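You operate a simulated robot arm through the tools that you are given. There is no shell and no other tool. Be economical: measure what you need, move in short steps, check, and stop when the job is done.

You are at the controls of a simulated robot arm. One attempt, no reset.

## Task
Change the die to the size on the job card and close the loose eyelet.
Fine: set the die with the purple post on the grey mat; lay the green net panel in the nest, loose eyelet toward the punch, run the slide in, give the lever one full stroke, fingers clear of the punch, and run the slide out.

The check looks at the end state, three seconds after you hand in, the way a careful person would. Anything else that was tipped, shoved, dropped, spilled or broken makes it a failure.

## Robot
A 6-joint arm with a two-finger parallel gripper, fixed in place. Base frame: the origin is at the foot of the arm, x ahead of it, y to its left, z up; the work surface is at about z = 0.85. Units: m, degrees, N and s.
With the tool pointing down near the work surface it reaches from about 0.26 to 0.68 m from the base axis. Its first joint turns from -66.0 to 66.0 degrees. Payload 2.9 kg.
The tool frame sits at the grasp point between the pads (the TCP): z along the fingers, y along the line on which they close. The tips reach 0.03 m beyond it. Largest opening 0.11 m; finger width 0.02, thickness 0.01; the body of the gripper, 0.048 by 0.112 m, starts 0.055 m behind the TCP.
Orientation is that of the tool frame in the base frame, as a unit quaternion [w, x, y, z]. With the fingers straight down and closing along the base's y, the tool's x points along the base's -x, its y along +y and its z along -z.

## Interface
- The arm moves only by the tool move_arm. Its argument "motion" is a list of rows, each a list of 2 entries, a list of its own where there are three numbers: the shift along the tool's x, y, z in m, then the turn, a rotation vector about the tool's x, y, z in degrees. In form: [[[x, y, z], [ax, ay, az]], ...]. A call has 1 to 10 rows; each row shifts and turns the commanded pose from where the row before left it, along the tool's axes as they then stand. "grip" is the opening, from 0 (shut) to 1 (fully open), set as the call begins (left out, the last holds). Each row takes 0.2 s and may step no farther than 0.05 m and 8.6 degrees from the row before; otherwise, or with a gripper value out of range, the whole call is refused. Where a pose cannot be reached the arm comes as near as it can. A force on the tool above 70 N (or 10 N above the force at the start of the call, whichever is more), or a blocked arm, ends the call early, and 0.2 s more pass. The fingers move at their own pace (about 0.108 m/s each) and stop on an object; they squeeze with about 29 N. The grip force told is the motor's: it shows also when the fingers shut on nothing. Time passes only in rows, and 0.2 s behind the last, so rows that do not move let the fingers close. It gives the time, the measured TCP pose, the force on the tool (base axes), the opening and the grip force at its end, in the units of the frame above (readings bear some noise).
- Cameras (640 x 400 px; columns grow to the right, rows downward): "scene" is fixed at [0.0887, 0.4303, 1.3979]; the picture's right is [-0.68, -0.73, 0.00], its down [-0.34, 0.31, -0.89] and it looks along [0.65, -0.60, -0.46] (base axes); focal length 298 px, centre (320, 200). "wrist" rides on the gripper at [0.072, 0.017, -0.103] in the tool frame; the picture's right is [-0.23, 0.97, 0.00], its down [-0.76, -0.18, -0.62] and it looks along [-0.61, -0.14, 0.78] (tool axes); focal length 222 px, centre (320, 200). There is no depth. A picture from a camera that has moved, and an enlarged one, comes with that camera's place and axes in the base frame and with its lens. The place of the scene camera against the robot may be out by one fixed shift of up to 0.012 m in any direction.
- grab_frame(camera): a new picture of that camera. The clock stands still meanwhile.
- inspect(camera, box): a new picture of the part [left, top, right, bottom] of that camera's present view, enlarged. The clock stands still meanwhile.
- close_job(): hands the job in; it is judged then, once.

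Work in short steps. Places have to be worked out from the pictures, the camera data and where the tool is seen: move nearer, look again, correct. Check each grasp and each placing, and mend what went wrong. You have 120 turns and 68 pictures in all, those below and enlarged ones among them. Open the gripper and draw the arm clear of the work before you hand the job in, unless the task says otherwise; then end with one line.

The tools are called as a command line: name --argument value ..., lists and objects as JSON in quotes. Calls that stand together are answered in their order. move_arm: Moves the arm, as the interface text tells. Its arguments: {"type":"object","properties":{"motion":{"type":"array","items":{"type":"array"}},"grip":{"type":"number"}},"required":["motion"]} The other tools are called the same way: grab_frame (camera) takes a picture; inspect (camera, box) takes an enlarged picture of a part of a camera's view; close_job () hands the job in.

At the start:

```text
t: 0.0
tool_pos: [0.4594, 0.0189, 1.2278]
ee_rot: [0.0, 0.0, 1.0, 0.001]
contact_force: [-0.8, -0.1, -0.7]
grip_width: 0.1097
finger_force: 0.0
```

scene: 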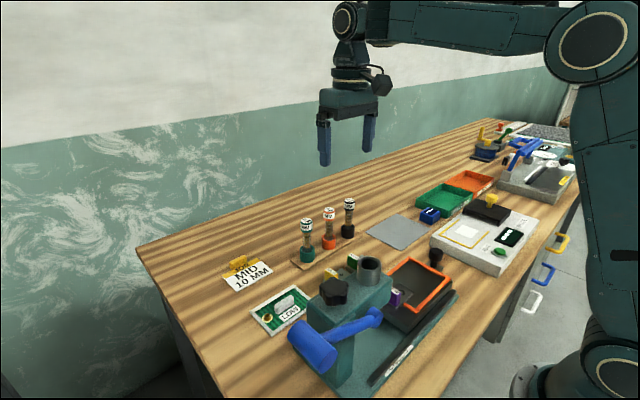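
wrist: 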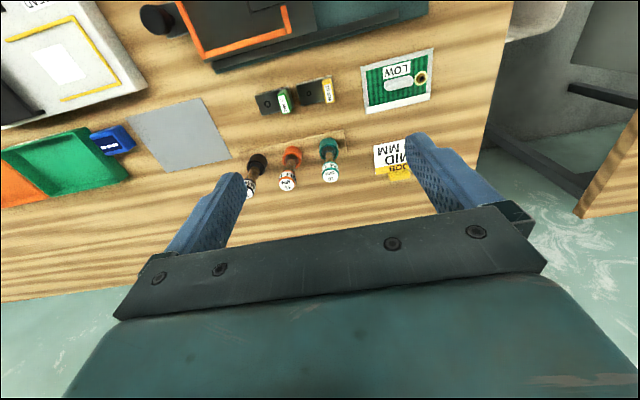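

I'll start by enlarging the scene view to understand the press, dies and job card.

inspect --camera "scene" --box '[220, 180, 380, 280]'

inspect --camera "scene" --box '[240, 240, 480, 390]'

inspect --camera "scene" --box '[360, 110, 600, 260]'

```text
4.00 times, centred on (300, 230) of scene
camera zoom: at [0.0887, 0.4303, 1.3979], right [-0.68, -0.73, 0.0], down [-0.34, 0.31, -0.89], along [0.65, -0.6, -0.46], focal length 1190 px, centre (400, 80)
```

zoom: 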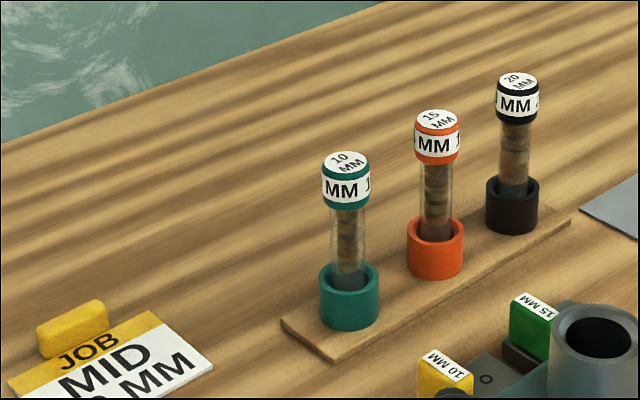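

```text
2.67 times, centred on (360, 315) of scene
camera zoom: at [0.0887, 0.4303, 1.3979], right [-0.68, -0.73, 0.0], down [-0.34, 0.31, -0.89], along [0.65, -0.6, -0.46], focal length 793 px, centre (213, -107)
```

zoom: 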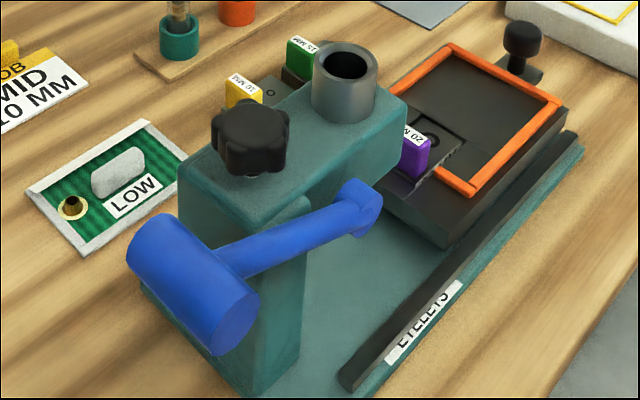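

```text
2.67 times, centred on (480, 185) of scene
camera zoom: at [0.0887, 0.4303, 1.3979], right [-0.68, -0.73, 0.0], down [-0.34, 0.31, -0.89], along [0.65, -0.6, -0.46], focal length 793 px, centre (-107, 240)
```

zoom: 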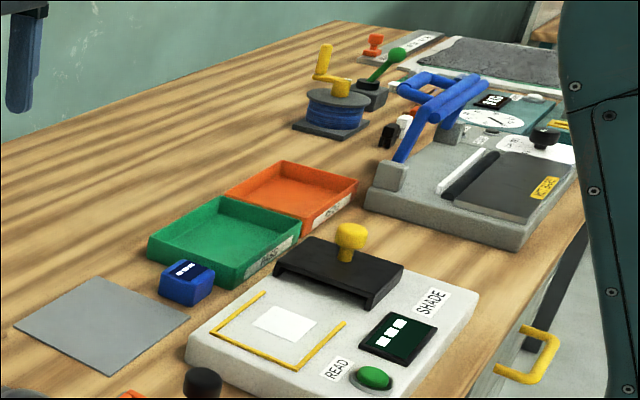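

The card reads MID 10 MM, the yellow die is 10 MM and the purple 20 MM die sits in the slide. I'll draw the arm back toward the base for a view of the press from above.

move_arm --motion '[[[0.05, 0, 0], [0, 0, 0]], [[0.05, 0, 0], [0, 0, 0]], [[0.05, 0, 0], [0, 0, 0]], [[0.02, 0, 0], [0, 0, 0]]]'

grab_frame --camera "wrist"

grab_frame --camera "scene"

```text
t: 1.0
tool_pos: [0.2889, 0.0186, 1.2298]
ee_rot: [-0.001, 0.0, 1.0, 0.0]
contact_force: [0.1, 0.5, 0.2]
grip_width: 0.1101
finger_force: 0.1
```

```text
62 pictures are left
camera wrist: at [0.2157, 0.0345, 1.3321], right [0.23, 0.97, 0.0], down [0.76, -0.18, 0.62], along [0.61, -0.14, -0.78], focal length 222 px, centre (320, 200)
```

wrist: 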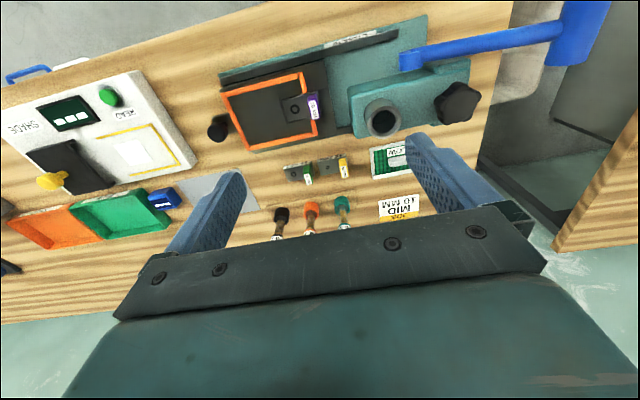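

```text
61 pictures are left
```

scene: 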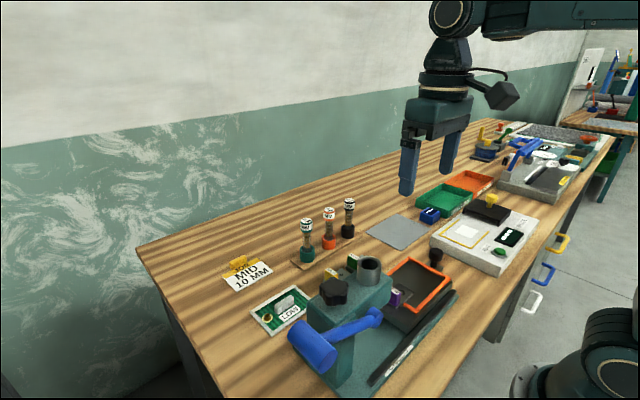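

inspect --camera "wrist" --box '[200, 30, 360, 130]'

inspect --camera "wrist" --box '[270, 120, 430, 220]'

inspect --camera "wrist" --box '[320, 10, 560, 160]'

```text
4.00 times, centred on (280, 80) of wrist
camera zoom: at [0.2157, 0.0345, 1.3321], right [0.23, 0.97, 0.0], down [0.76, -0.18, 0.62], along [0.61, -0.14, -0.78], focal length 888 px, centre (480, 680)
```

zoom: 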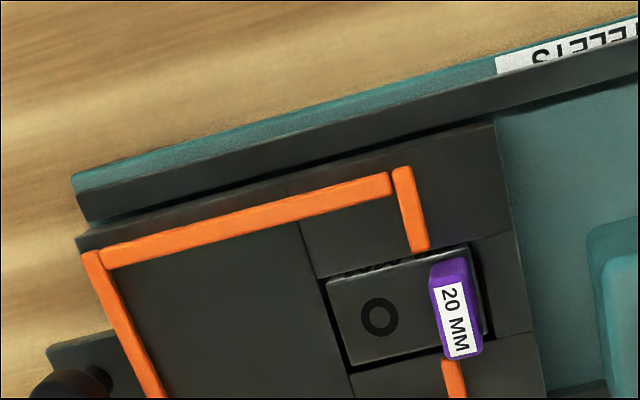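

```text
4.00 times, centred on (350, 170) of wrist
camera zoom: at [0.2157, 0.0345, 1.3321], right [0.23, 0.97, 0.0], down [0.76, -0.18, 0.62], along [0.61, -0.14, -0.78], focal length 888 px, centre (200, 320)
```

zoom: 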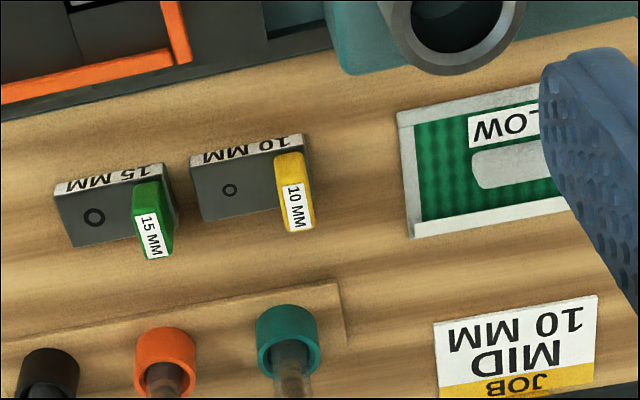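

```text
2.67 times, centred on (440, 85) of wrist
camera zoom: at [0.2157, 0.0345, 1.3321], right [0.23, 0.97, 0.0], down [0.76, -0.18, 0.62], along [0.61, -0.14, -0.78], focal length 592 px, centre (0, 507)
```

zoom: 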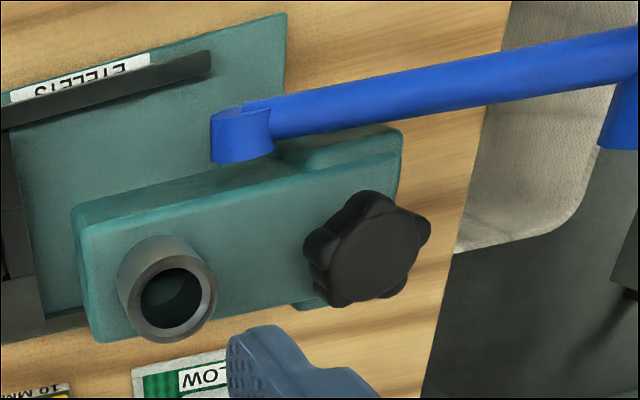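

The slide is out at the −y side, with the purple die in it and its post at y≈0; the press head starts at about y=0.06. I'll turn the gripper 90° so it closes along x and stays clear of the head, with the camera on the −y side.

move_arm --motion '[[[0, 0, 0], [0, 0, -8.5]], [[0, 0, 0], [0, 0, -8.5]], [[0, 0, 0], [0, 0, -8.5]], [[0, 0, 0], [0, 0, -8.5]], [[0, 0, 0], [0, 0, -8.5]], [[0, 0, 0], [0, 0, -8.5]], [[0, 0, 0], [0, 0, -8.5]], [[0, 0, 0], [0, 0, -8.5]], [[0, 0, 0], [0, 0, -8.5]], [[0, 0, 0], [0, 0, -8.5]]]'

move_arm --motion '[[[0, 0, 0], [0, 0, -5]], [[0.02, -0.045, 0], [0, 0, 0]], [[0, 0, 0.04], [0, 0, 0]], [[0, 0, 0.04], [0, 0, 0]], [[0, 0, 0.04], [0, 0, 0]]]'

grab_frame --camera "wrist"

grab_frame --camera "scene"

```text
t: 3.2
tool_pos: [0.289, 0.0193, 1.2276]
ee_rot: [0.0, -0.677, 0.736, 0.0]
contact_force: [0.5, 0.3, -0.5]
grip_width: 0.1102
finger_force: 0.2
```

```text
t: 4.4
tool_pos: [0.334, -0.0005, 1.1091]
ee_rot: [0.0, -0.707, 0.707, 0.0]
contact_force: [0.3, -0.3, 0.4]
grip_width: 0.1099
finger_force: 0.1
```

```text
57 pictures are left
camera wrist: at [0.3168, -0.0734, 1.2115], right [-0.97, 0.23, 0.0], down [0.18, 0.76, 0.62], along [0.14, 0.61, -0.78], focal length 222 px, centre (320, 200)
```

wrist: 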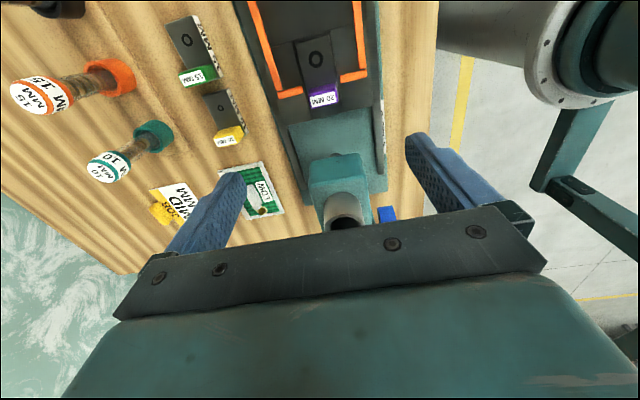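

```text
56 pictures are left
```

scene: 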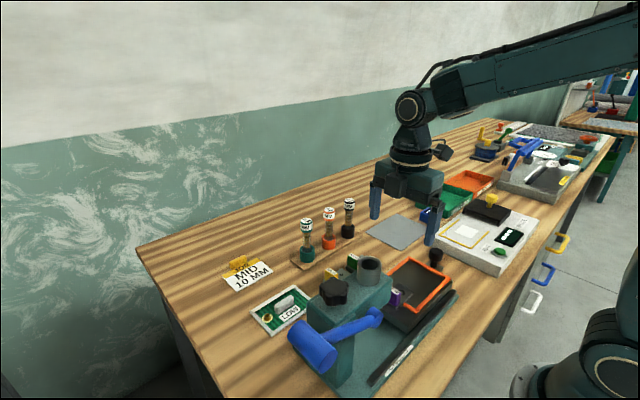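

I'll zoom in on the nest, dies and panel from this pose to measure them.

inspect --camera "wrist" --box '[230, 0, 390, 120]'

inspect --camera "wrist" --box '[150, 0, 310, 220]'

```text
3.33 times, centred on (310, 60) of wrist
camera zoom: at [0.3168, -0.0734, 1.2115], right [-0.97, 0.23, 0.0], down [0.18, 0.76, 0.62], along [0.14, 0.61, -0.78], focal length 740 px, centre (353, 667)
```

zoom: 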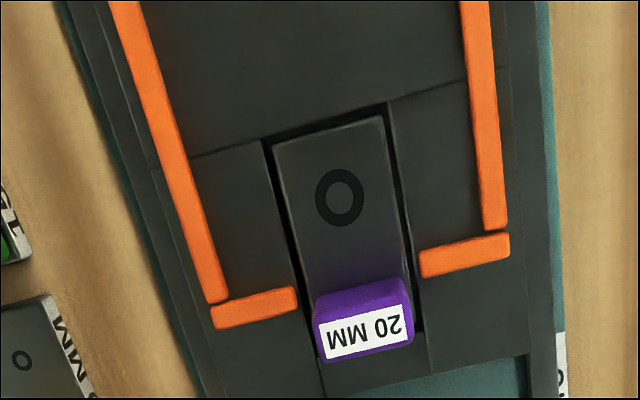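

```text
1.82 times, centred on (230, 110) of wrist
camera zoom: at [0.3168, -0.0734, 1.2115], right [-0.97, 0.23, 0.0], down [0.18, 0.76, 0.62], along [0.14, 0.61, -0.78], focal length 404 px, centre (484, 364)
```

zoom: 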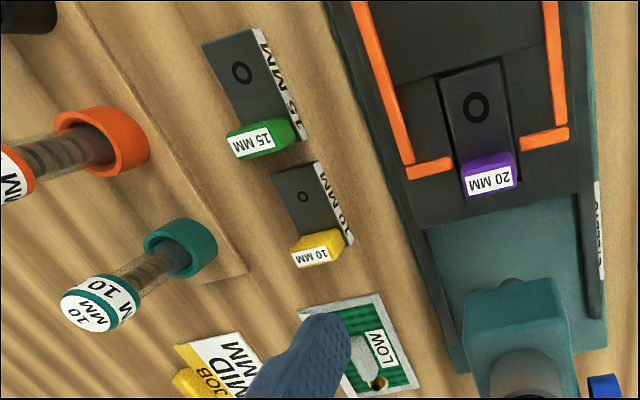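

The post top triangulates to about (0.329, −0.001, 0.933) and the die plate top to z≈0.894. I'll narrow the opening and descend partway, then check.

move_arm --motion '[[[0, 0.005, 0.04], [0, 0, 0]], [[0, 0, 0.04], [0, 0, 0]], [[0, 0, 0.035], [0, 0, 0]]]' --grip 0.6

grab_frame --camera "wrist"

inspect --camera "scene" --box '[320, 200, 480, 300]'

```text
t: 5.2
tool_pos: [0.3297, -0.0005, 0.9931]
ee_rot: [0.0, -0.707, 0.707, 0.001]
contact_force: [0.0, -0.2, 1.2]
grip_width: 0.066
finger_force: 0.1
```

```text
53 pictures are left
camera wrist: at [0.3123, -0.0728, 1.0965], right [-0.97, 0.23, 0.0], down [0.18, 0.76, 0.62], along [0.14, 0.61, -0.78], focal length 222 px, centre (320, 200)
```

wrist: 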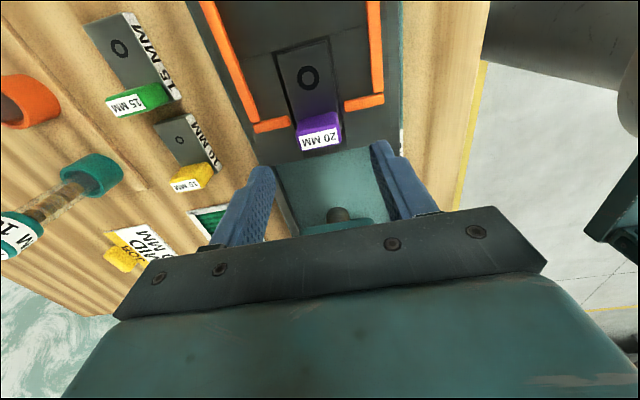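

```text
4.00 times, centred on (400, 250) of scene
camera zoom: at [0.0887, 0.4303, 1.3979], right [-0.68, -0.73, 0.0], down [-0.34, 0.31, -0.89], along [0.65, -0.6, -0.46], focal length 1190 px, centre (0, 0)
```

zoom: 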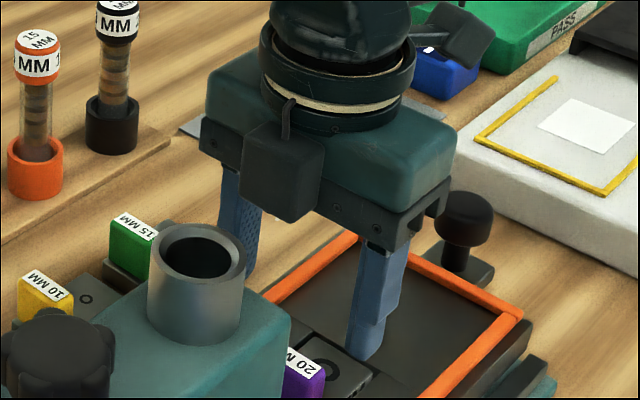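

A connector box on the +y side of the wrist comes near the press head. I'll lean the tool about 16° toward −y about its closing axis, which doesn't change the grip, and then descend to the post.

move_arm --motion '[[[0, 0, 0], [0, -8, 0]], [[0, 0, 0], [0, -8, 0]], [[0.01, 0.0007, 0.0247], [0, 0, 0]], [[0.01, 0, 0.0247], [0, 0, 0]]]'

inspect --camera "scene" --box '[320, 220, 480, 320]'

grab_frame --camera "wrist"

```text
t: 6.2
tool_pos: [0.3284, -0.0055, 0.938]
ee_rot: [0.099, -0.7, 0.7, 0.099]
contact_force: [0.8, 0.5, 0.2]
grip_width: 0.0661
finger_force: 0.1
```

```text
4.00 times, centred on (400, 270) of scene
camera zoom: at [0.0887, 0.4303, 1.3979], right [-0.68, -0.73, 0.0], down [-0.34, 0.31, -0.89], along [0.65, -0.6, -0.46], focal length 1190 px, centre (0, -80)
```

zoom: 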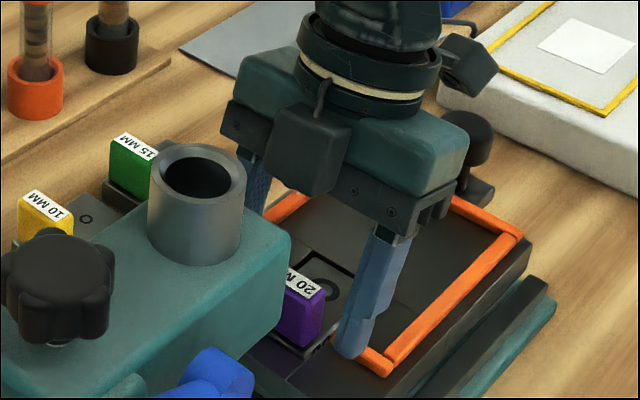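

```text
50 pictures are left
camera wrist: at [0.3109, -0.1042, 1.018], right [-0.97, 0.22, 0.06], down [0.18, 0.56, 0.81], along [0.14, 0.8, -0.58], focal length 222 px, centre (320, 200)
```

wrist: 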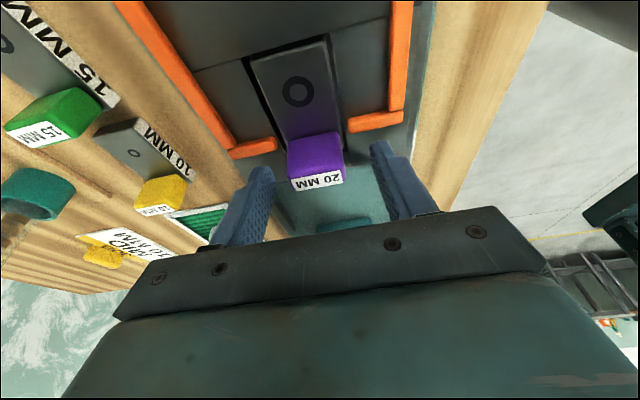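

The fingers straddle the post in both views, so I'm closing.

move_arm --motion '[[[0, 0, 0], [0, 0, 0]], [[0, 0, 0], [0, 0, 0]], [[0, 0, 0], [0, 0, 0]]]' --grip 0

grab_frame --camera "wrist"

```text
t: 7.0
tool_pos: [0.3276, -0.0043, 0.9381]
ee_rot: [0.098, -0.7, 0.7, 0.098]
contact_force: [-0.8, -0.4, -0.1]
grip_width: 0.0355
finger_force: 29.3
```

```text
49 pictures are left
camera wrist: at [0.3109, -0.1042, 1.0182], right [-0.97, 0.22, 0.06], down [0.18, 0.56, 0.81], along [0.14, 0.8, -0.58], focal length 222 px, centre (320, 200)
```

wrist: 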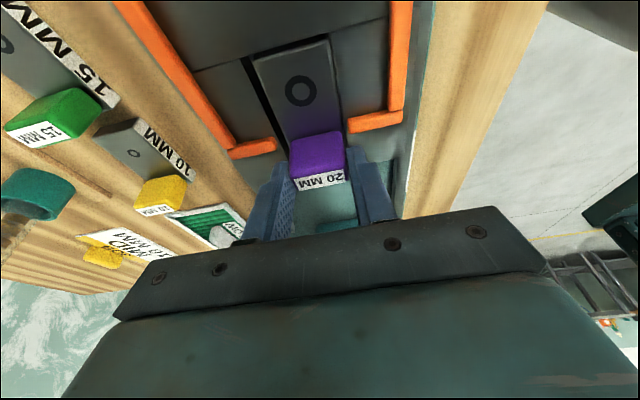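

The post is held at 35 mm width. I'll lift straight up slowly.

move_arm --motion '[[[-0.0028, 0, -0.0096], [0, 0, 0]], [[-0.0055, 0, -0.0192], [0, 0, 0]], [[-0.011, 0, -0.0384], [0, 0, 0]], [[-0.011, 0, -0.0384], [0, 0, 0]]]'

grab_frame --camera "wrist"

grab_frame --camera "scene"

```text
t: 8.0
tool_pos: [0.326, -0.0081, 1.049]
ee_rot: [-0.098, 0.7, -0.7, -0.098]
contact_force: [0.2, -0.1, -2.2]
grip_width: 0.0354
finger_force: 28.8
```

```text
48 pictures are left
camera wrist: at [0.3089, -0.1069, 1.1279], right [-0.97, 0.22, 0.06], down [0.18, 0.56, 0.81], along [0.14, 0.8, -0.58], focal length 222 px, centre (320, 200)
```

wrist: 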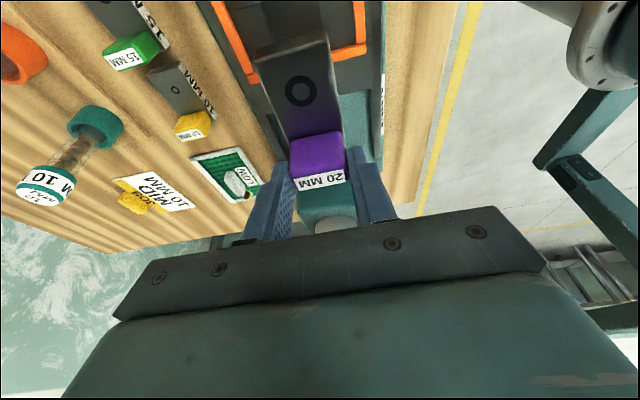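

```text
47 pictures are left
```

scene: 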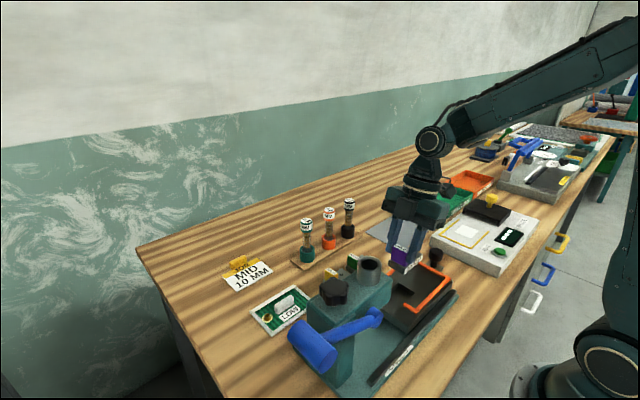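

The die is lifted cleanly. The mat centre is about (0.514, −0.318), so I'll carry the die over it at this height.

move_arm --motion '[[[0.0336, -0.0235, -0.0097], [0, 0, 0]], [[0.0336, -0.0235, -0.0097], [0, 0, 0]], [[0.0336, -0.0235, -0.0097], [0, 0, 0]], [[0.0336, -0.0235, -0.0097], [0, 0, 0]], [[0.0336, -0.0235, -0.0097], [0, 0, 0]], [[0.0336, -0.0235, -0.0097], [0, 0, 0]], [[0.0336, -0.0235, -0.0097], [0, 0, 0]], [[0.0336, -0.0235, -0.0097], [0, 0, 0]]]'

grab_frame --camera "wrist"

inspect --camera "scene" --box '[320, 140, 480, 260]'

```text
t: 9.8
tool_pos: [0.4829, -0.2505, 1.0442]
ee_rot: [0.097, -0.7, 0.701, 0.098]
contact_force: [0.3, 0.4, -1.9]
grip_width: 0.0355
finger_force: 28.9
out of reach, approached as far as the arm can: row 7, 8
```

```text
46 pictures are left
camera wrist: at [0.4651, -0.3502, 1.124], right [-0.97, 0.22, 0.06], down [0.18, 0.56, 0.81], along [0.14, 0.8, -0.59], focal length 222 px, centre (320, 200)
```

wrist: 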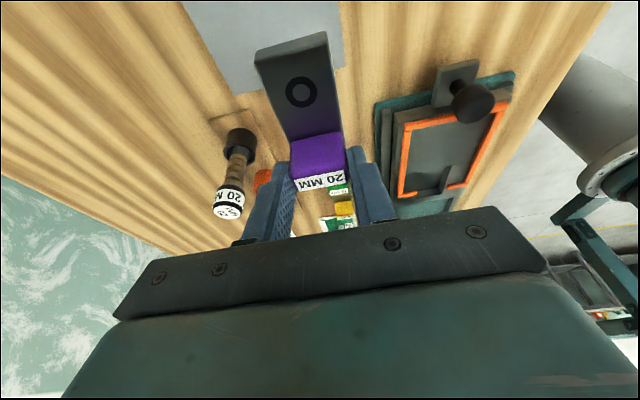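

```text
3.33 times, centred on (400, 200) of scene
camera zoom: at [0.0888, 0.4302, 1.3979], right [-0.68, -0.73, 0.0], down [-0.34, 0.31, -0.89], along [0.65, -0.6, -0.46], focal length 992 px, centre (53, 200)
```

zoom: 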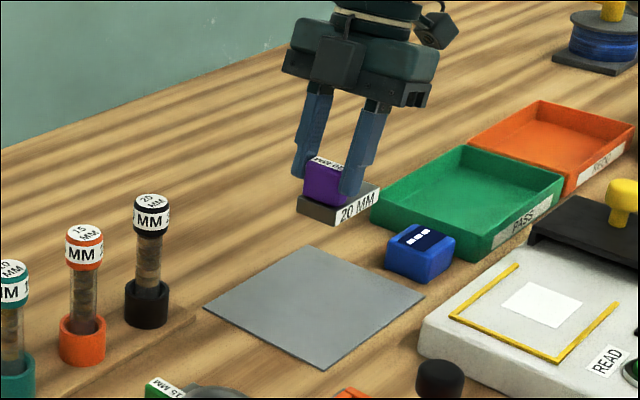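

The tilt limits the reach here, but the die is already over the mat: the near mat corner works out at (0.445, −0.226) and the die spans x≈0.46–0.50, y≈−0.235 to −0.315. I'll descend partway and check.

move_arm --motion '[[[0.011, 0, 0.0385], [0, 0, 0]], [[0.011, 0, 0.0385], [0, 0, 0]]]'

inspect --camera "scene" --box '[320, 140, 480, 260]'

```text
t: 10.4
tool_pos: [0.4832, -0.2505, 0.9645]
ee_rot: [-0.098, 0.7, -0.7, -0.098]
contact_force: [0.0, -0.7, -1.4]
grip_width: 0.0356
finger_force: 28.8
```

```text
3.33 times, centred on (400, 200) of scene
camera zoom: at [0.0887, 0.4302, 1.3979], right [-0.68, -0.73, 0.0], down [-0.34, 0.31, -0.89], along [0.65, -0.6, -0.46], focal length 992 px, centre (53, 200)
```

zoom: 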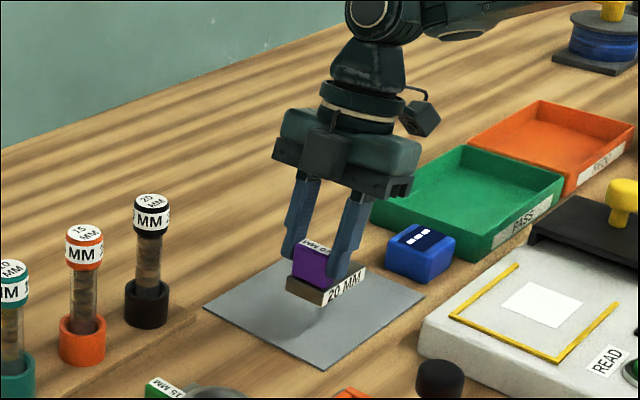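

There is reach to spare here. I'll shift 2 cm toward the mat centre and lower the die to just above it.

move_arm --motion '[[[0.0192, -0.02, -0.0055], [0, 0, 0]], [[0.0055, 0, 0.0192], [0, 0, 0]], [[0.0047, 0, 0.0163], [0, 0, 0]]]'

inspect --camera "scene" --box '[340, 180, 460, 260]'

```text
t: 11.2
tool_pos: [0.5028, -0.2687, 0.9263]
ee_rot: [-0.098, 0.701, -0.7, -0.098]
contact_force: [0.3, 0.4, -2.1]
grip_width: 0.0353
finger_force: 28.8
```

```text
5.00 times, centred on (400, 220) of scene
camera zoom: at [0.0887, 0.4302, 1.3979], right [-0.68, -0.73, 0.0], down [-0.34, 0.31, -0.89], along [0.65, -0.6, -0.46], focal length 1487 px, centre (-80, 100)
```

zoom: 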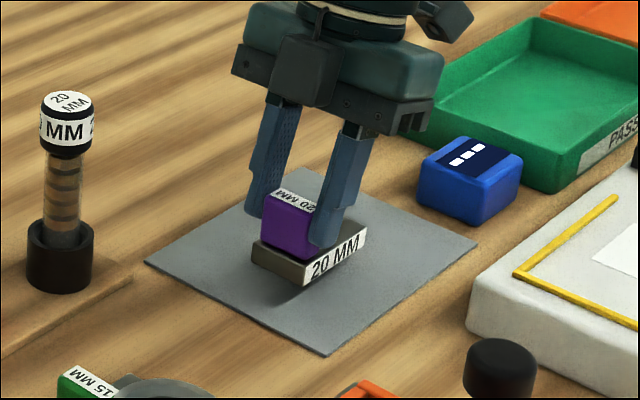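

The die hangs about a centimetre above the mat, near its middle. I'll lower it in small steps until the force changes.

move_arm --motion '[[[0.0014, 0, 0.0048], [0, 0, 0]], [[0.0014, 0, 0.0048], [0, 0, 0]], [[0.0005, 0, 0.0019], [0, 0, 0]]]'

inspect --camera "scene" --box '[340, 180, 460, 260]'

```text
t: 12.0
tool_pos: [0.5027, -0.2698, 0.9155]
ee_rot: [-0.098, 0.701, -0.7, -0.099]
contact_force: [0.1, -0.1, -2.1]
grip_width: 0.0356
finger_force: 29.4
```

```text
5.00 times, centred on (400, 220) of scene
camera zoom: at [0.0887, 0.4302, 1.3979], right [-0.68, -0.73, 0.0], down [-0.34, 0.31, -0.89], along [0.65, -0.6, -0.46], focal length 1487 px, centre (-80, 100)
```

zoom: 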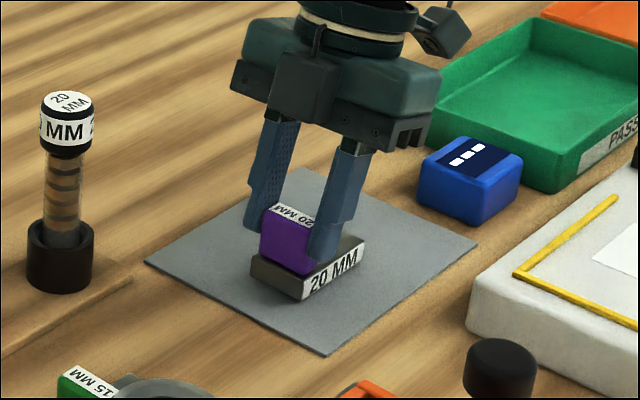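

move_arm --motion '[[[0.0005, 0, 0.0019], [0, 0, 0]], [[0.0003, 0, 0.001], [0, 0, 0]]]'

```text
t: 12.6
tool_pos: [0.5026, -0.2713, 0.9126]
ee_rot: [0.098, -0.7, 0.7, 0.098]
contact_force: [-0.8, 0.1, -2.5]
grip_width: 0.0353
finger_force: 29.5
```

Still no contact; I'll continue in millimetre steps.

move_arm --motion '[[[0.0003, 0, 0.001], [0, 0, 0]], [[0.0003, 0, 0.001], [0, 0, 0]]]'

move_arm --motion '[[[0.0003, 0, 0.001], [0, 0, 0]], [[0.0003, 0, 0.001], [0, 0, 0]]]'

```text
t: 13.2
tool_pos: [0.5024, -0.2696, 0.9109]
ee_rot: [-0.098, 0.701, -0.7, -0.097]
contact_force: [-1.6, 4.3, 13.3]
grip_width: 0.0355
finger_force: 29.4
```

```text
t: 13.8
tool_pos: [0.5035, -0.2706, 0.9107]
ee_rot: [-0.099, 0.701, -0.7, -0.095]
contact_force: [0.1, 3.9, 28.0]
grip_width: 0.0355
finger_force: 29.4
```

The die landed at TCP z≈0.911. I'll ease up, release, then back off along the tool axis.

move_arm --motion '[[[-0.0004, 0, -0.0015], [0, 0, 0]]]'

move_arm --motion '[[[0, 0, 0], [0, 0, 0]], [[0, 0, 0], [0, 0, 0]], [[0, 0, -0.02], [0, 0, 0]], [[0, 0, -0.04], [0, 0, 0]], [[0, 0, -0.04], [0, 0, 0]]]' --grip 0.6

grab_frame --camera "wrist"

inspect --camera "scene" --box '[340, 180, 460, 260]'

```text
t: 14.2
tool_pos: [0.502, -0.2712, 0.9094]
ee_rot: [-0.099, 0.701, -0.7, -0.097]
contact_force: [6.1, -1.0, 15.2]
grip_width: 0.0354
finger_force: 28.9
```

```text
t: 15.4
tool_pos: [0.4966, -0.2919, 0.9847]
ee_rot: [-0.096, 0.701, -0.7, -0.097]
contact_force: [0.6, 0.0, 0.9]
grip_width: 0.0661
finger_force: 0.0
out of reach, approached as far as the arm can: row 5
```

```text
41 pictures are left
camera wrist: at [0.48, -0.3905, 1.0636], right [-0.97, 0.22, 0.06], down [0.18, 0.56, 0.81], along [0.14, 0.8, -0.59], focal length 222 px, centre (320, 200)
```

wrist: 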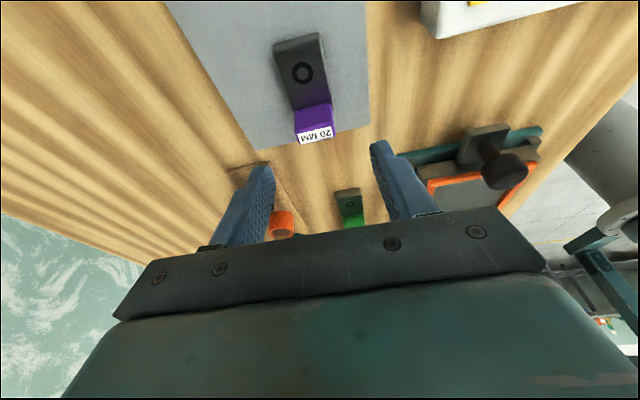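

```text
5.00 times, centred on (400, 220) of scene
camera zoom: at [0.0887, 0.4303, 1.3979], right [-0.68, -0.73, 0.0], down [-0.34, 0.31, -0.89], along [0.65, -0.6, -0.46], focal length 1487 px, centre (-80, 100)
```

zoom: 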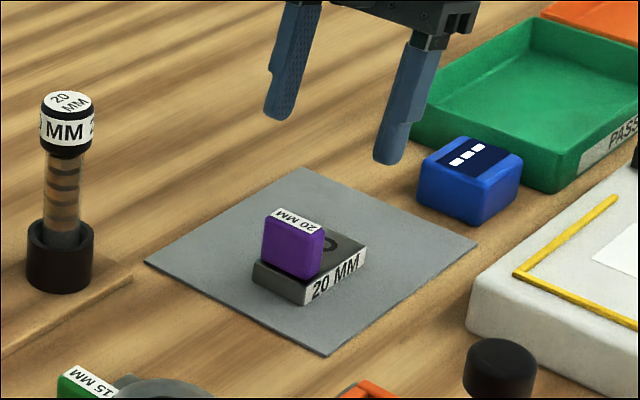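

The purple die stands flat on the mat. Now I'll go over to the yellow 10 MM die, keeping the same tilt.

move_arm --motion '[[[-0.0377, 0.0024, 0.0046], [0, 0, 0]], [[-0.0377, 0.0024, 0.0046], [0, 0, 0]], [[-0.0377, 0.0024, 0.0046], [0, 0, 0]], [[-0.0377, 0.0024, 0.0046], [0, 0, 0]], [[-0.0377, 0.0024, 0.0046], [0, 0, 0]], [[-0.0377, 0.0024, 0.0046], [0, 0, 0]], [[-0.0377, 0.0024, 0.0046], [0, 0, 0]], [[-0.0377, 0.0024, 0.0046], [0, 0, 0]]]'

grab_frame --camera "wrist"

```text
t: 17.2
tool_pos: [0.477, 0.0072, 1.0304]
ee_rot: [-0.099, 0.7, -0.7, -0.097]
contact_force: [0.1, -1.2, -0.8]
grip_width: 0.0658
finger_force: 0.0
```

```text
39 pictures are left
camera wrist: at [0.4595, -0.0913, 1.109], right [-0.97, 0.22, 0.06], down [0.18, 0.56, 0.81], along [0.14, 0.8, -0.58], focal length 222 px, centre (320, 200)
```

wrist: 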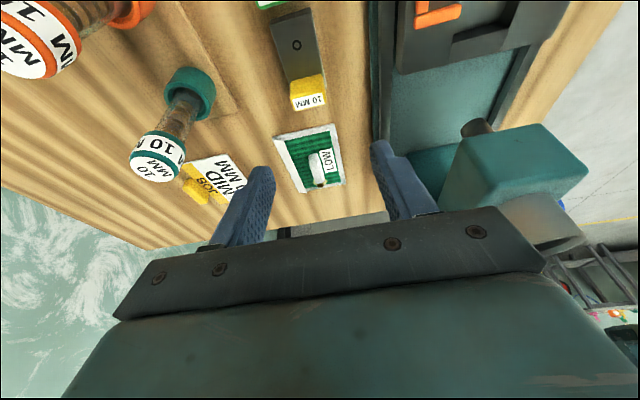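

inspect --camera "wrist" --box '[250, 0, 370, 200]'

inspect --camera "scene" --box '[240, 235, 380, 345]'

```text
2.00 times, centred on (310, 100) of wrist
camera zoom: at [0.4595, -0.0913, 1.109], right [-0.97, 0.22, 0.06], down [0.18, 0.56, 0.81], along [0.14, 0.8, -0.58], focal length 444 px, centre (340, 400)
```

zoom: 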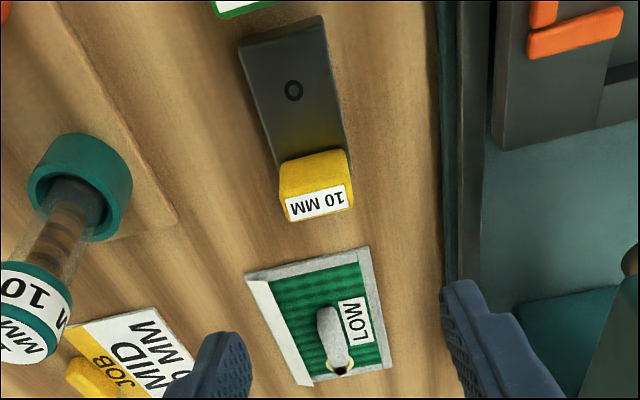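

```text
3.64 times, centred on (310, 290) of scene
camera zoom: at [0.0887, 0.4303, 1.3979], right [-0.68, -0.73, 0.0], down [-0.34, 0.31, -0.89], along [0.65, -0.6, -0.46], focal length 1082 px, centre (356, -127)
```

zoom: 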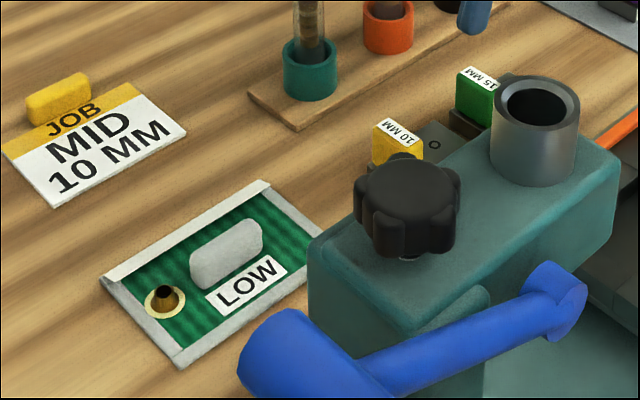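

The yellow post is at about (0.483, 0.025) and the die is square to the axes. I'll move over it and descend.

move_arm --motion '[[[-0.0135, -0.006, 0.0039], [0, 0, 0]], [[0.011, 0, 0.0381], [0, 0, 0]], [[0.011, 0, 0.0381], [0, 0, 0]], [[0.0055, 0, 0.019], [0, 0, 0]]]'

grab_frame --camera "wrist"

```text
t: 18.2
tool_pos: [0.4846, 0.0236, 0.9327]
ee_rot: [-0.098, 0.701, -0.699, -0.097]
contact_force: [0.6, -0.4, 0.5]
grip_width: 0.0659
finger_force: 0.0
```

```text
36 pictures are left
camera wrist: at [0.4667, -0.0759, 1.0108], right [-0.97, 0.22, 0.06], down [0.18, 0.56, 0.81], along [0.14, 0.8, -0.58], focal length 222 px, centre (320, 200)
```

wrist: 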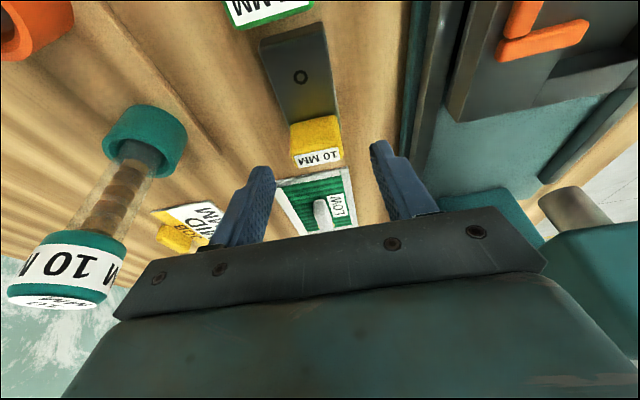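

move_arm --motion '[[[0.0044, 0.0005, 0.0102], [0, 0, 0]], [[0.003, 0, 0.0106], [0, 0, 0]]]'

grab_frame --camera "wrist"

```text
t: 18.8
tool_pos: [0.4831, 0.0195, 0.9089]
ee_rot: [0.099, -0.7, 0.701, 0.098]
contact_force: [0.6, 0.7, -0.1]
grip_width: 0.066
finger_force: 0.0
```

```text
35 pictures are left
camera wrist: at [0.4655, -0.0786, 0.9886], right [-0.97, 0.22, 0.06], down [0.18, 0.56, 0.81], along [0.14, 0.8, -0.58], focal length 222 px, centre (320, 200)
```

wrist: 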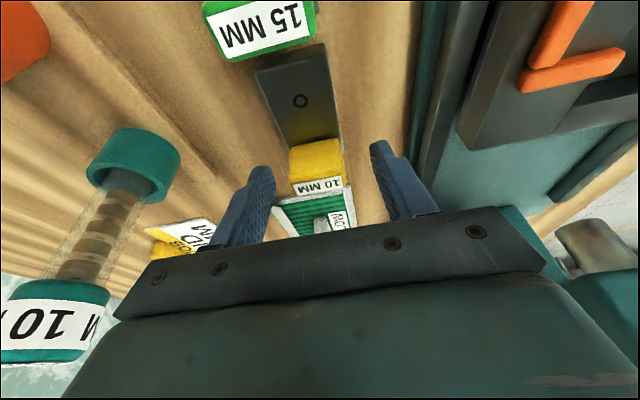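

The post sits between the fingers just as the purple one did, so I'm closing and lifting.

move_arm --motion '[[[0, 0, 0], [0, 0, 0]], [[0, 0, 0], [0, 0, 0]], [[0, 0, 0], [0, 0, 0]]]' --grip 0

grab_frame --camera "wrist"

move_arm --motion '[[[-0.0028, 0, -0.0096], [0, 0, 0]], [[-0.0055, 0, -0.0192], [0, 0, 0]], [[-0.011, 0, -0.0384], [0, 0, 0]], [[-0.011, 0, -0.0384], [0, 0, 0]]]'

grab_frame --camera "wrist"

```text
t: 19.6
tool_pos: [0.483, 0.0216, 0.9104]
ee_rot: [0.098, -0.7, 0.7, 0.098]
contact_force: [0.6, -0.3, 0.0]
grip_width: 0.0356
finger_force: 28.9
```

```text
34 pictures are left
camera wrist: at [0.4655, -0.0785, 0.9886], right [-0.97, 0.22, 0.06], down [0.18, 0.56, 0.81], along [0.14, 0.8, -0.58], focal length 222 px, centre (320, 200)
```

wrist: 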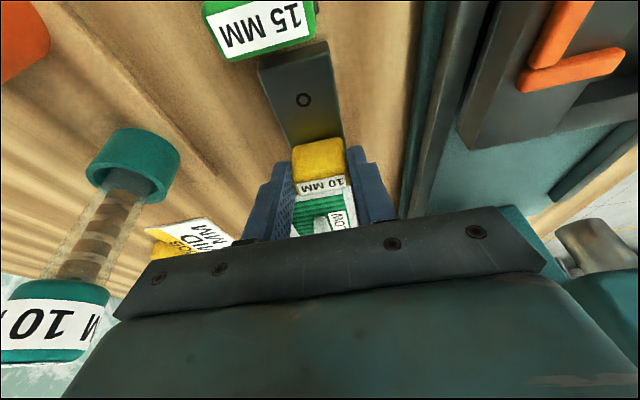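

```text
t: 20.6
tool_pos: [0.4854, 0.0197, 1.0216]
ee_rot: [-0.097, 0.701, -0.7, -0.098]
contact_force: [-0.3, -0.4, -2.6]
grip_width: 0.0356
finger_force: 29.2
```

```text
33 pictures are left
camera wrist: at [0.4675, -0.0792, 1.1005], right [-0.97, 0.22, 0.06], down [0.18, 0.56, 0.81], along [0.14, 0.8, -0.58], focal length 222 px, centre (320, 200)
```

wrist: 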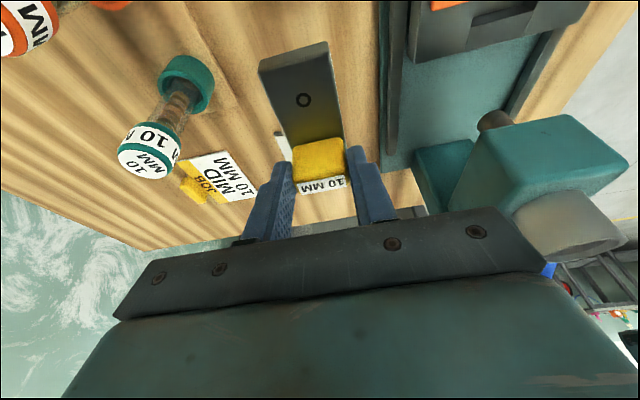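

The yellow die is held, and comparing pictures it sits about 5 mm further +y in the hand than the purple one did. I'll carry it above the pocket, aiming for a seated TCP of about (0.328, −0.0105, 0.938).

move_arm --motion '[[[0.0298, 0, -0.0086], [0, 0, 0]], [[0, 0.0391, 0], [0, 0, 0]], [[0, 0.0391, 0], [0, 0, 0]], [[0, 0.0391, 0], [0, 0, 0]], [[0, 0.0392, 0], [0, 0, 0]], [[0, 0, 0], [0, 0, 0]]]'

move_arm --motion '[[[0.0061, 0, 0.0211], [0, 0, 0]], [[0.0055, 0, 0.0192], [0, 0, 0]], [[0, 0, 0], [0, 0, 0]]]'

grab_frame --camera "wrist"

inspect --camera "scene" --box '[340, 240, 460, 320]'

```text
t: 22.0
tool_pos: [0.3268, -0.0102, 1.0185]
ee_rot: [0.098, -0.7, 0.7, 0.099]
contact_force: [-0.1, 0.3, -1.6]
grip_width: 0.0354
finger_force: 28.7
```

```text
t: 22.8
tool_pos: [0.3284, -0.0113, 0.9797]
ee_rot: [-0.099, 0.701, -0.7, -0.099]
contact_force: [0.4, 0.1, -2.2]
grip_width: 0.0356
finger_force: 28.4
```

```text
32 pictures are left
camera wrist: at [0.31, -0.1098, 1.0574], right [-0.97, 0.22, 0.06], down [0.18, 0.56, 0.81], along [0.14, 0.8, -0.58], focal length 222 px, centre (320, 200)
```

wrist: 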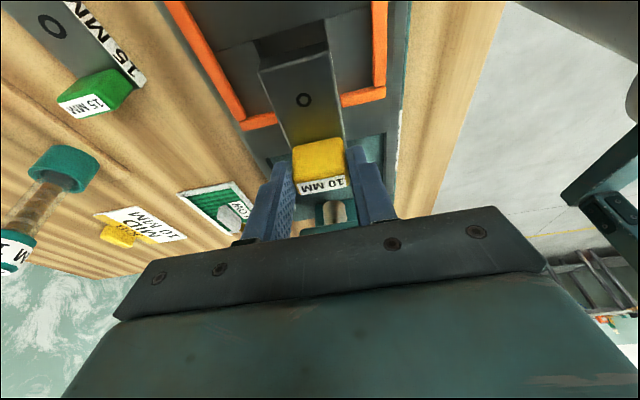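

```text
5.00 times, centred on (400, 280) of scene
camera zoom: at [0.0887, 0.4303, 1.3979], right [-0.68, -0.73, 0.0], down [-0.34, 0.31, -0.89], along [0.65, -0.6, -0.46], focal length 1487 px, centre (-80, -200)
```

zoom: 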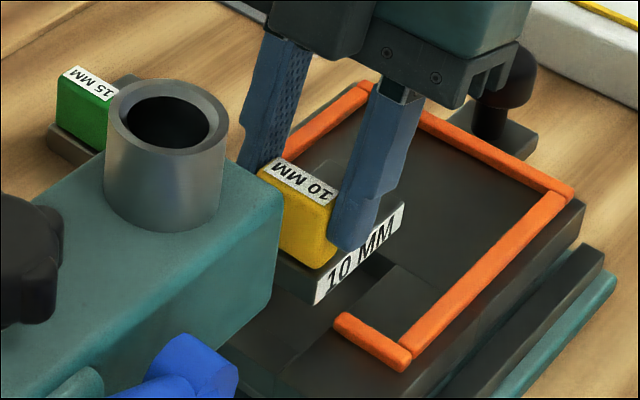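

move_arm --motion '[[[0.0051, 0, 0.0214], [0, 0, 0]], [[0, 0, 0], [0, 0, 0]]]'

inspect --camera "wrist" --box '[230, 0, 410, 130]'

inspect --camera "scene" --box '[370, 260, 450, 320]'

```text
t: 23.4
tool_pos: [0.3269, -0.0104, 0.9562]
ee_rot: [-0.098, 0.7, -0.7, -0.099]
contact_force: [0.4, -0.5, -2.0]
grip_width: 0.0356
finger_force: 29.0
```

```text
3.08 times, centred on (320, 65) of wrist
camera zoom: at [0.3096, -0.1094, 1.035], right [-0.97, 0.22, 0.06], down [0.18, 0.56, 0.81], along [0.14, 0.8, -0.58], focal length 684 px, centre (320, 615)
```

zoom: 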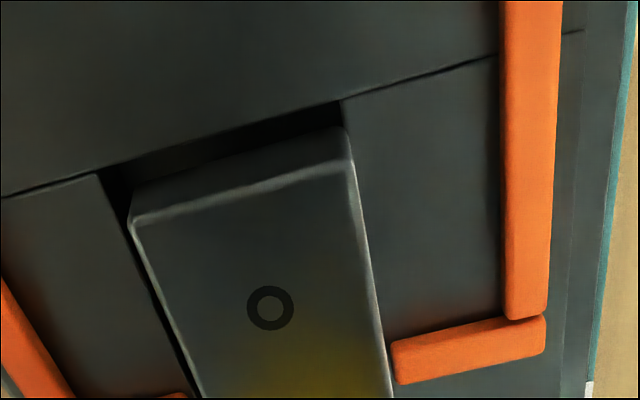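

```text
6.67 times, centred on (410, 290) of scene
camera zoom: at [0.0887, 0.4303, 1.3979], right [-0.68, -0.73, 0.0], down [-0.34, 0.31, -0.89], along [0.65, -0.6, -0.46], focal length 1983 px, centre (-280, -400)
```

zoom: 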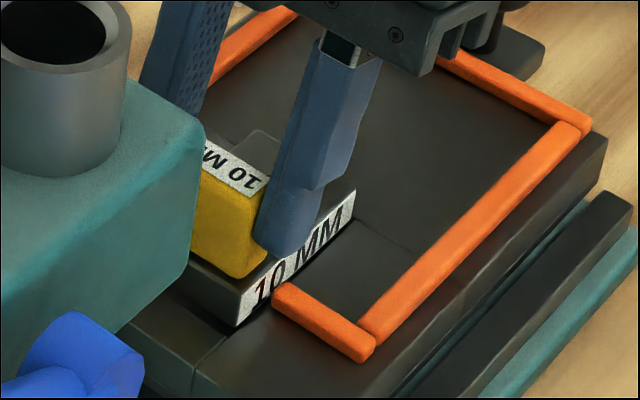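

The die is about 2 mm too far toward −x relative to the pocket. I'll correct by +2 mm in x and +1 mm in y, then descend gently.

move_arm --motion '[[[-0.001, -0.0022, 0.0003], [0, 0, 0]], [[0.0008, 0, 0.0029], [0, 0, 0]], [[0.0008, 0, 0.0029], [0, 0, 0]], [[0.0008, 0, 0.0029], [0, 0, 0]]]'

inspect --camera "wrist" --box '[230, 0, 410, 130]'

```text
t: 24.4
tool_pos: [0.3276, -0.0085, 0.9484]
ee_rot: [0.098, -0.7, 0.7, 0.098]
contact_force: [0.8, 0.1, -2.7]
grip_width: 0.0356
finger_force: 29.0
```

```text
3.08 times, centred on (320, 65) of wrist
camera zoom: at [0.3112, -0.1082, 1.0267], right [-0.97, 0.22, 0.06], down [0.18, 0.56, 0.81], along [0.14, 0.8, -0.58], focal length 684 px, centre (320, 615)
```

zoom: 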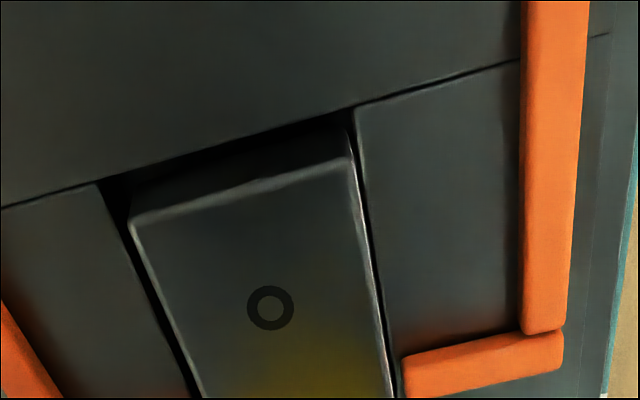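

The die is entering the pocket with a gap on both sides. I'll continue down with a slight +x nudge.

move_arm --motion '[[[0.0008, -0.0007, 0.0029], [0, 0, 0]], [[0.0008, 0, 0.0029], [0, 0, 0]], [[0.0004, 0, 0.0014], [0, 0, 0]]]'

move_arm --motion '[[[0.0003, 0, 0.001], [0, 0, 0]], [[0.0003, 0, 0.001], [0, 0, 0]]]'

inspect --camera "wrist" --box '[230, 0, 410, 130]'

```text
t: 25.2
tool_pos: [0.3288, -0.009, 0.9405]
ee_rot: [-0.098, 0.7, -0.7, -0.098]
contact_force: [0.1, 0.5, -2.3]
grip_width: 0.0356
finger_force: 29.1
```

```text
t: 25.8
tool_pos: [0.3292, -0.0097, 0.9388]
ee_rot: [-0.098, 0.701, -0.699, -0.098]
contact_force: [-6.2, 0.3, 22.4]
grip_width: 0.0355
finger_force: 28.8
```

```text
3.08 times, centred on (320, 65) of wrist
camera zoom: at [0.3124, -0.1083, 1.0183], right [-0.97, 0.22, 0.06], down [0.18, 0.56, 0.81], along [0.14, 0.8, -0.58], focal length 684 px, centre (320, 615)
```

zoom: 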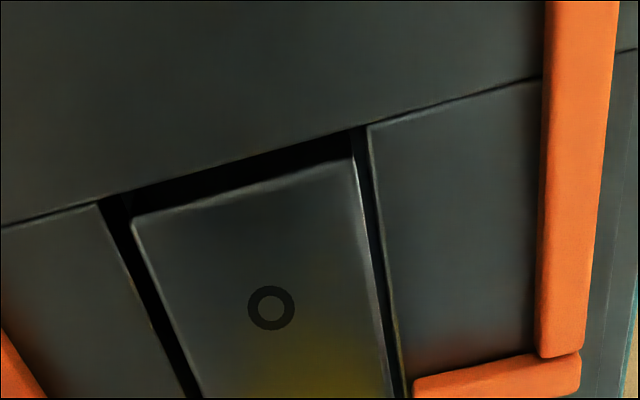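

The die is seated flush and centred in the pocket at z≈0.9385. I'll release, retreat along the tool axis, and look.

move_arm --motion '[[[-0.0003, 0, -0.001], [0, 0, 0]], [[0, 0, 0], [0, 0, 0]]]'

move_arm --motion '[[[0, 0, 0], [0, 0, 0]], [[0, 0, 0], [0, 0, 0]], [[0, 0, -0.02], [0, 0, 0]], [[0, 0, -0.04], [0, 0, 0]], [[0, 0, -0.045], [0, 0, 0]], [[0, 0, -0.045], [0, 0, 0]]]' --grip 0.6

grab_frame --camera "wrist"

```text
t: 26.4
tool_pos: [0.3286, -0.0096, 0.9396]
ee_rot: [0.098, -0.7, 0.701, 0.098]
contact_force: [-0.1, 0.6, 0.5]
grip_width: 0.0355
finger_force: 29.0
```

```text
t: 27.8
tool_pos: [0.3287, -0.0525, 1.0827]
ee_rot: [-0.097, 0.701, -0.7, -0.1]
contact_force: [-0.6, 0.2, 0.0]
grip_width: 0.066
finger_force: 0.2
```

```text
26 pictures are left
camera wrist: at [0.3114, -0.1521, 1.1617], right [-0.97, 0.22, 0.06], down [0.18, 0.56, 0.81], along [0.14, 0.8, -0.58], focal length 222 px, centre (320, 200)
```

wrist: 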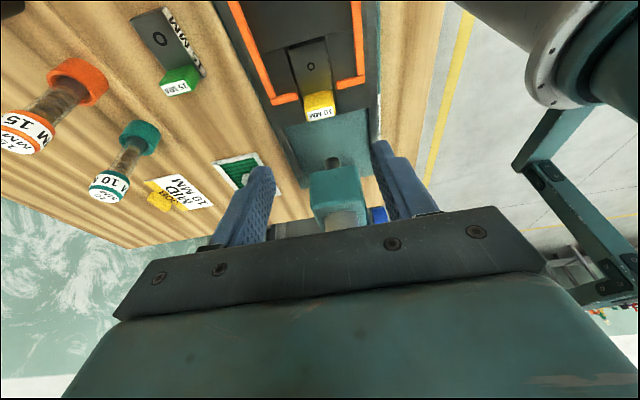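

The yellow die is seated with the gripper clear. I'll stand the tool upright and move toward the panel, going around the head in x first.

move_arm --motion '[[[0, 0, 0], [0, 8, 0]], [[0, 0, 0], [0, 8, 0]], [[0, -0.044, 0], [0, 0, 0]], [[0, -0.044, 0], [0, 0, 0]], [[0, -0.044, 0], [0, 0, 0]], [[0, -0.044, 0], [0, 0, 0]], [[-0.04, 0, 0], [0, 0, 0]], [[-0.04, 0, 0], [0, 0, 0]], [[-0.03, 0, 0], [0, 0, 0]]]'

inspect --camera "wrist" --box '[220, 40, 400, 240]'

```text
t: 29.8
tool_pos: [0.5052, 0.0606, 1.0841]
ee_rot: [0.001, -0.707, 0.707, 0.001]
contact_force: [-0.3, 0.2, 0.1]
grip_width: 0.0663
finger_force: 0.0
```

```text
2.00 times, centred on (310, 140) of wrist
camera zoom: at [0.4881, -0.0131, 1.1867], right [-0.97, 0.23, 0.0], down [0.18, 0.76, 0.62], along [0.14, 0.61, -0.78], focal length 444 px, centre (340, 320)
```

zoom: 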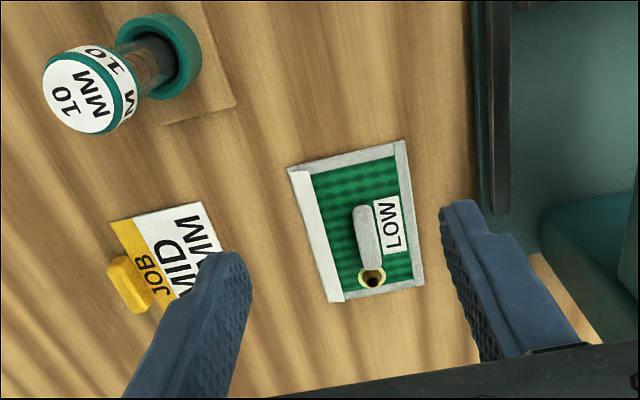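

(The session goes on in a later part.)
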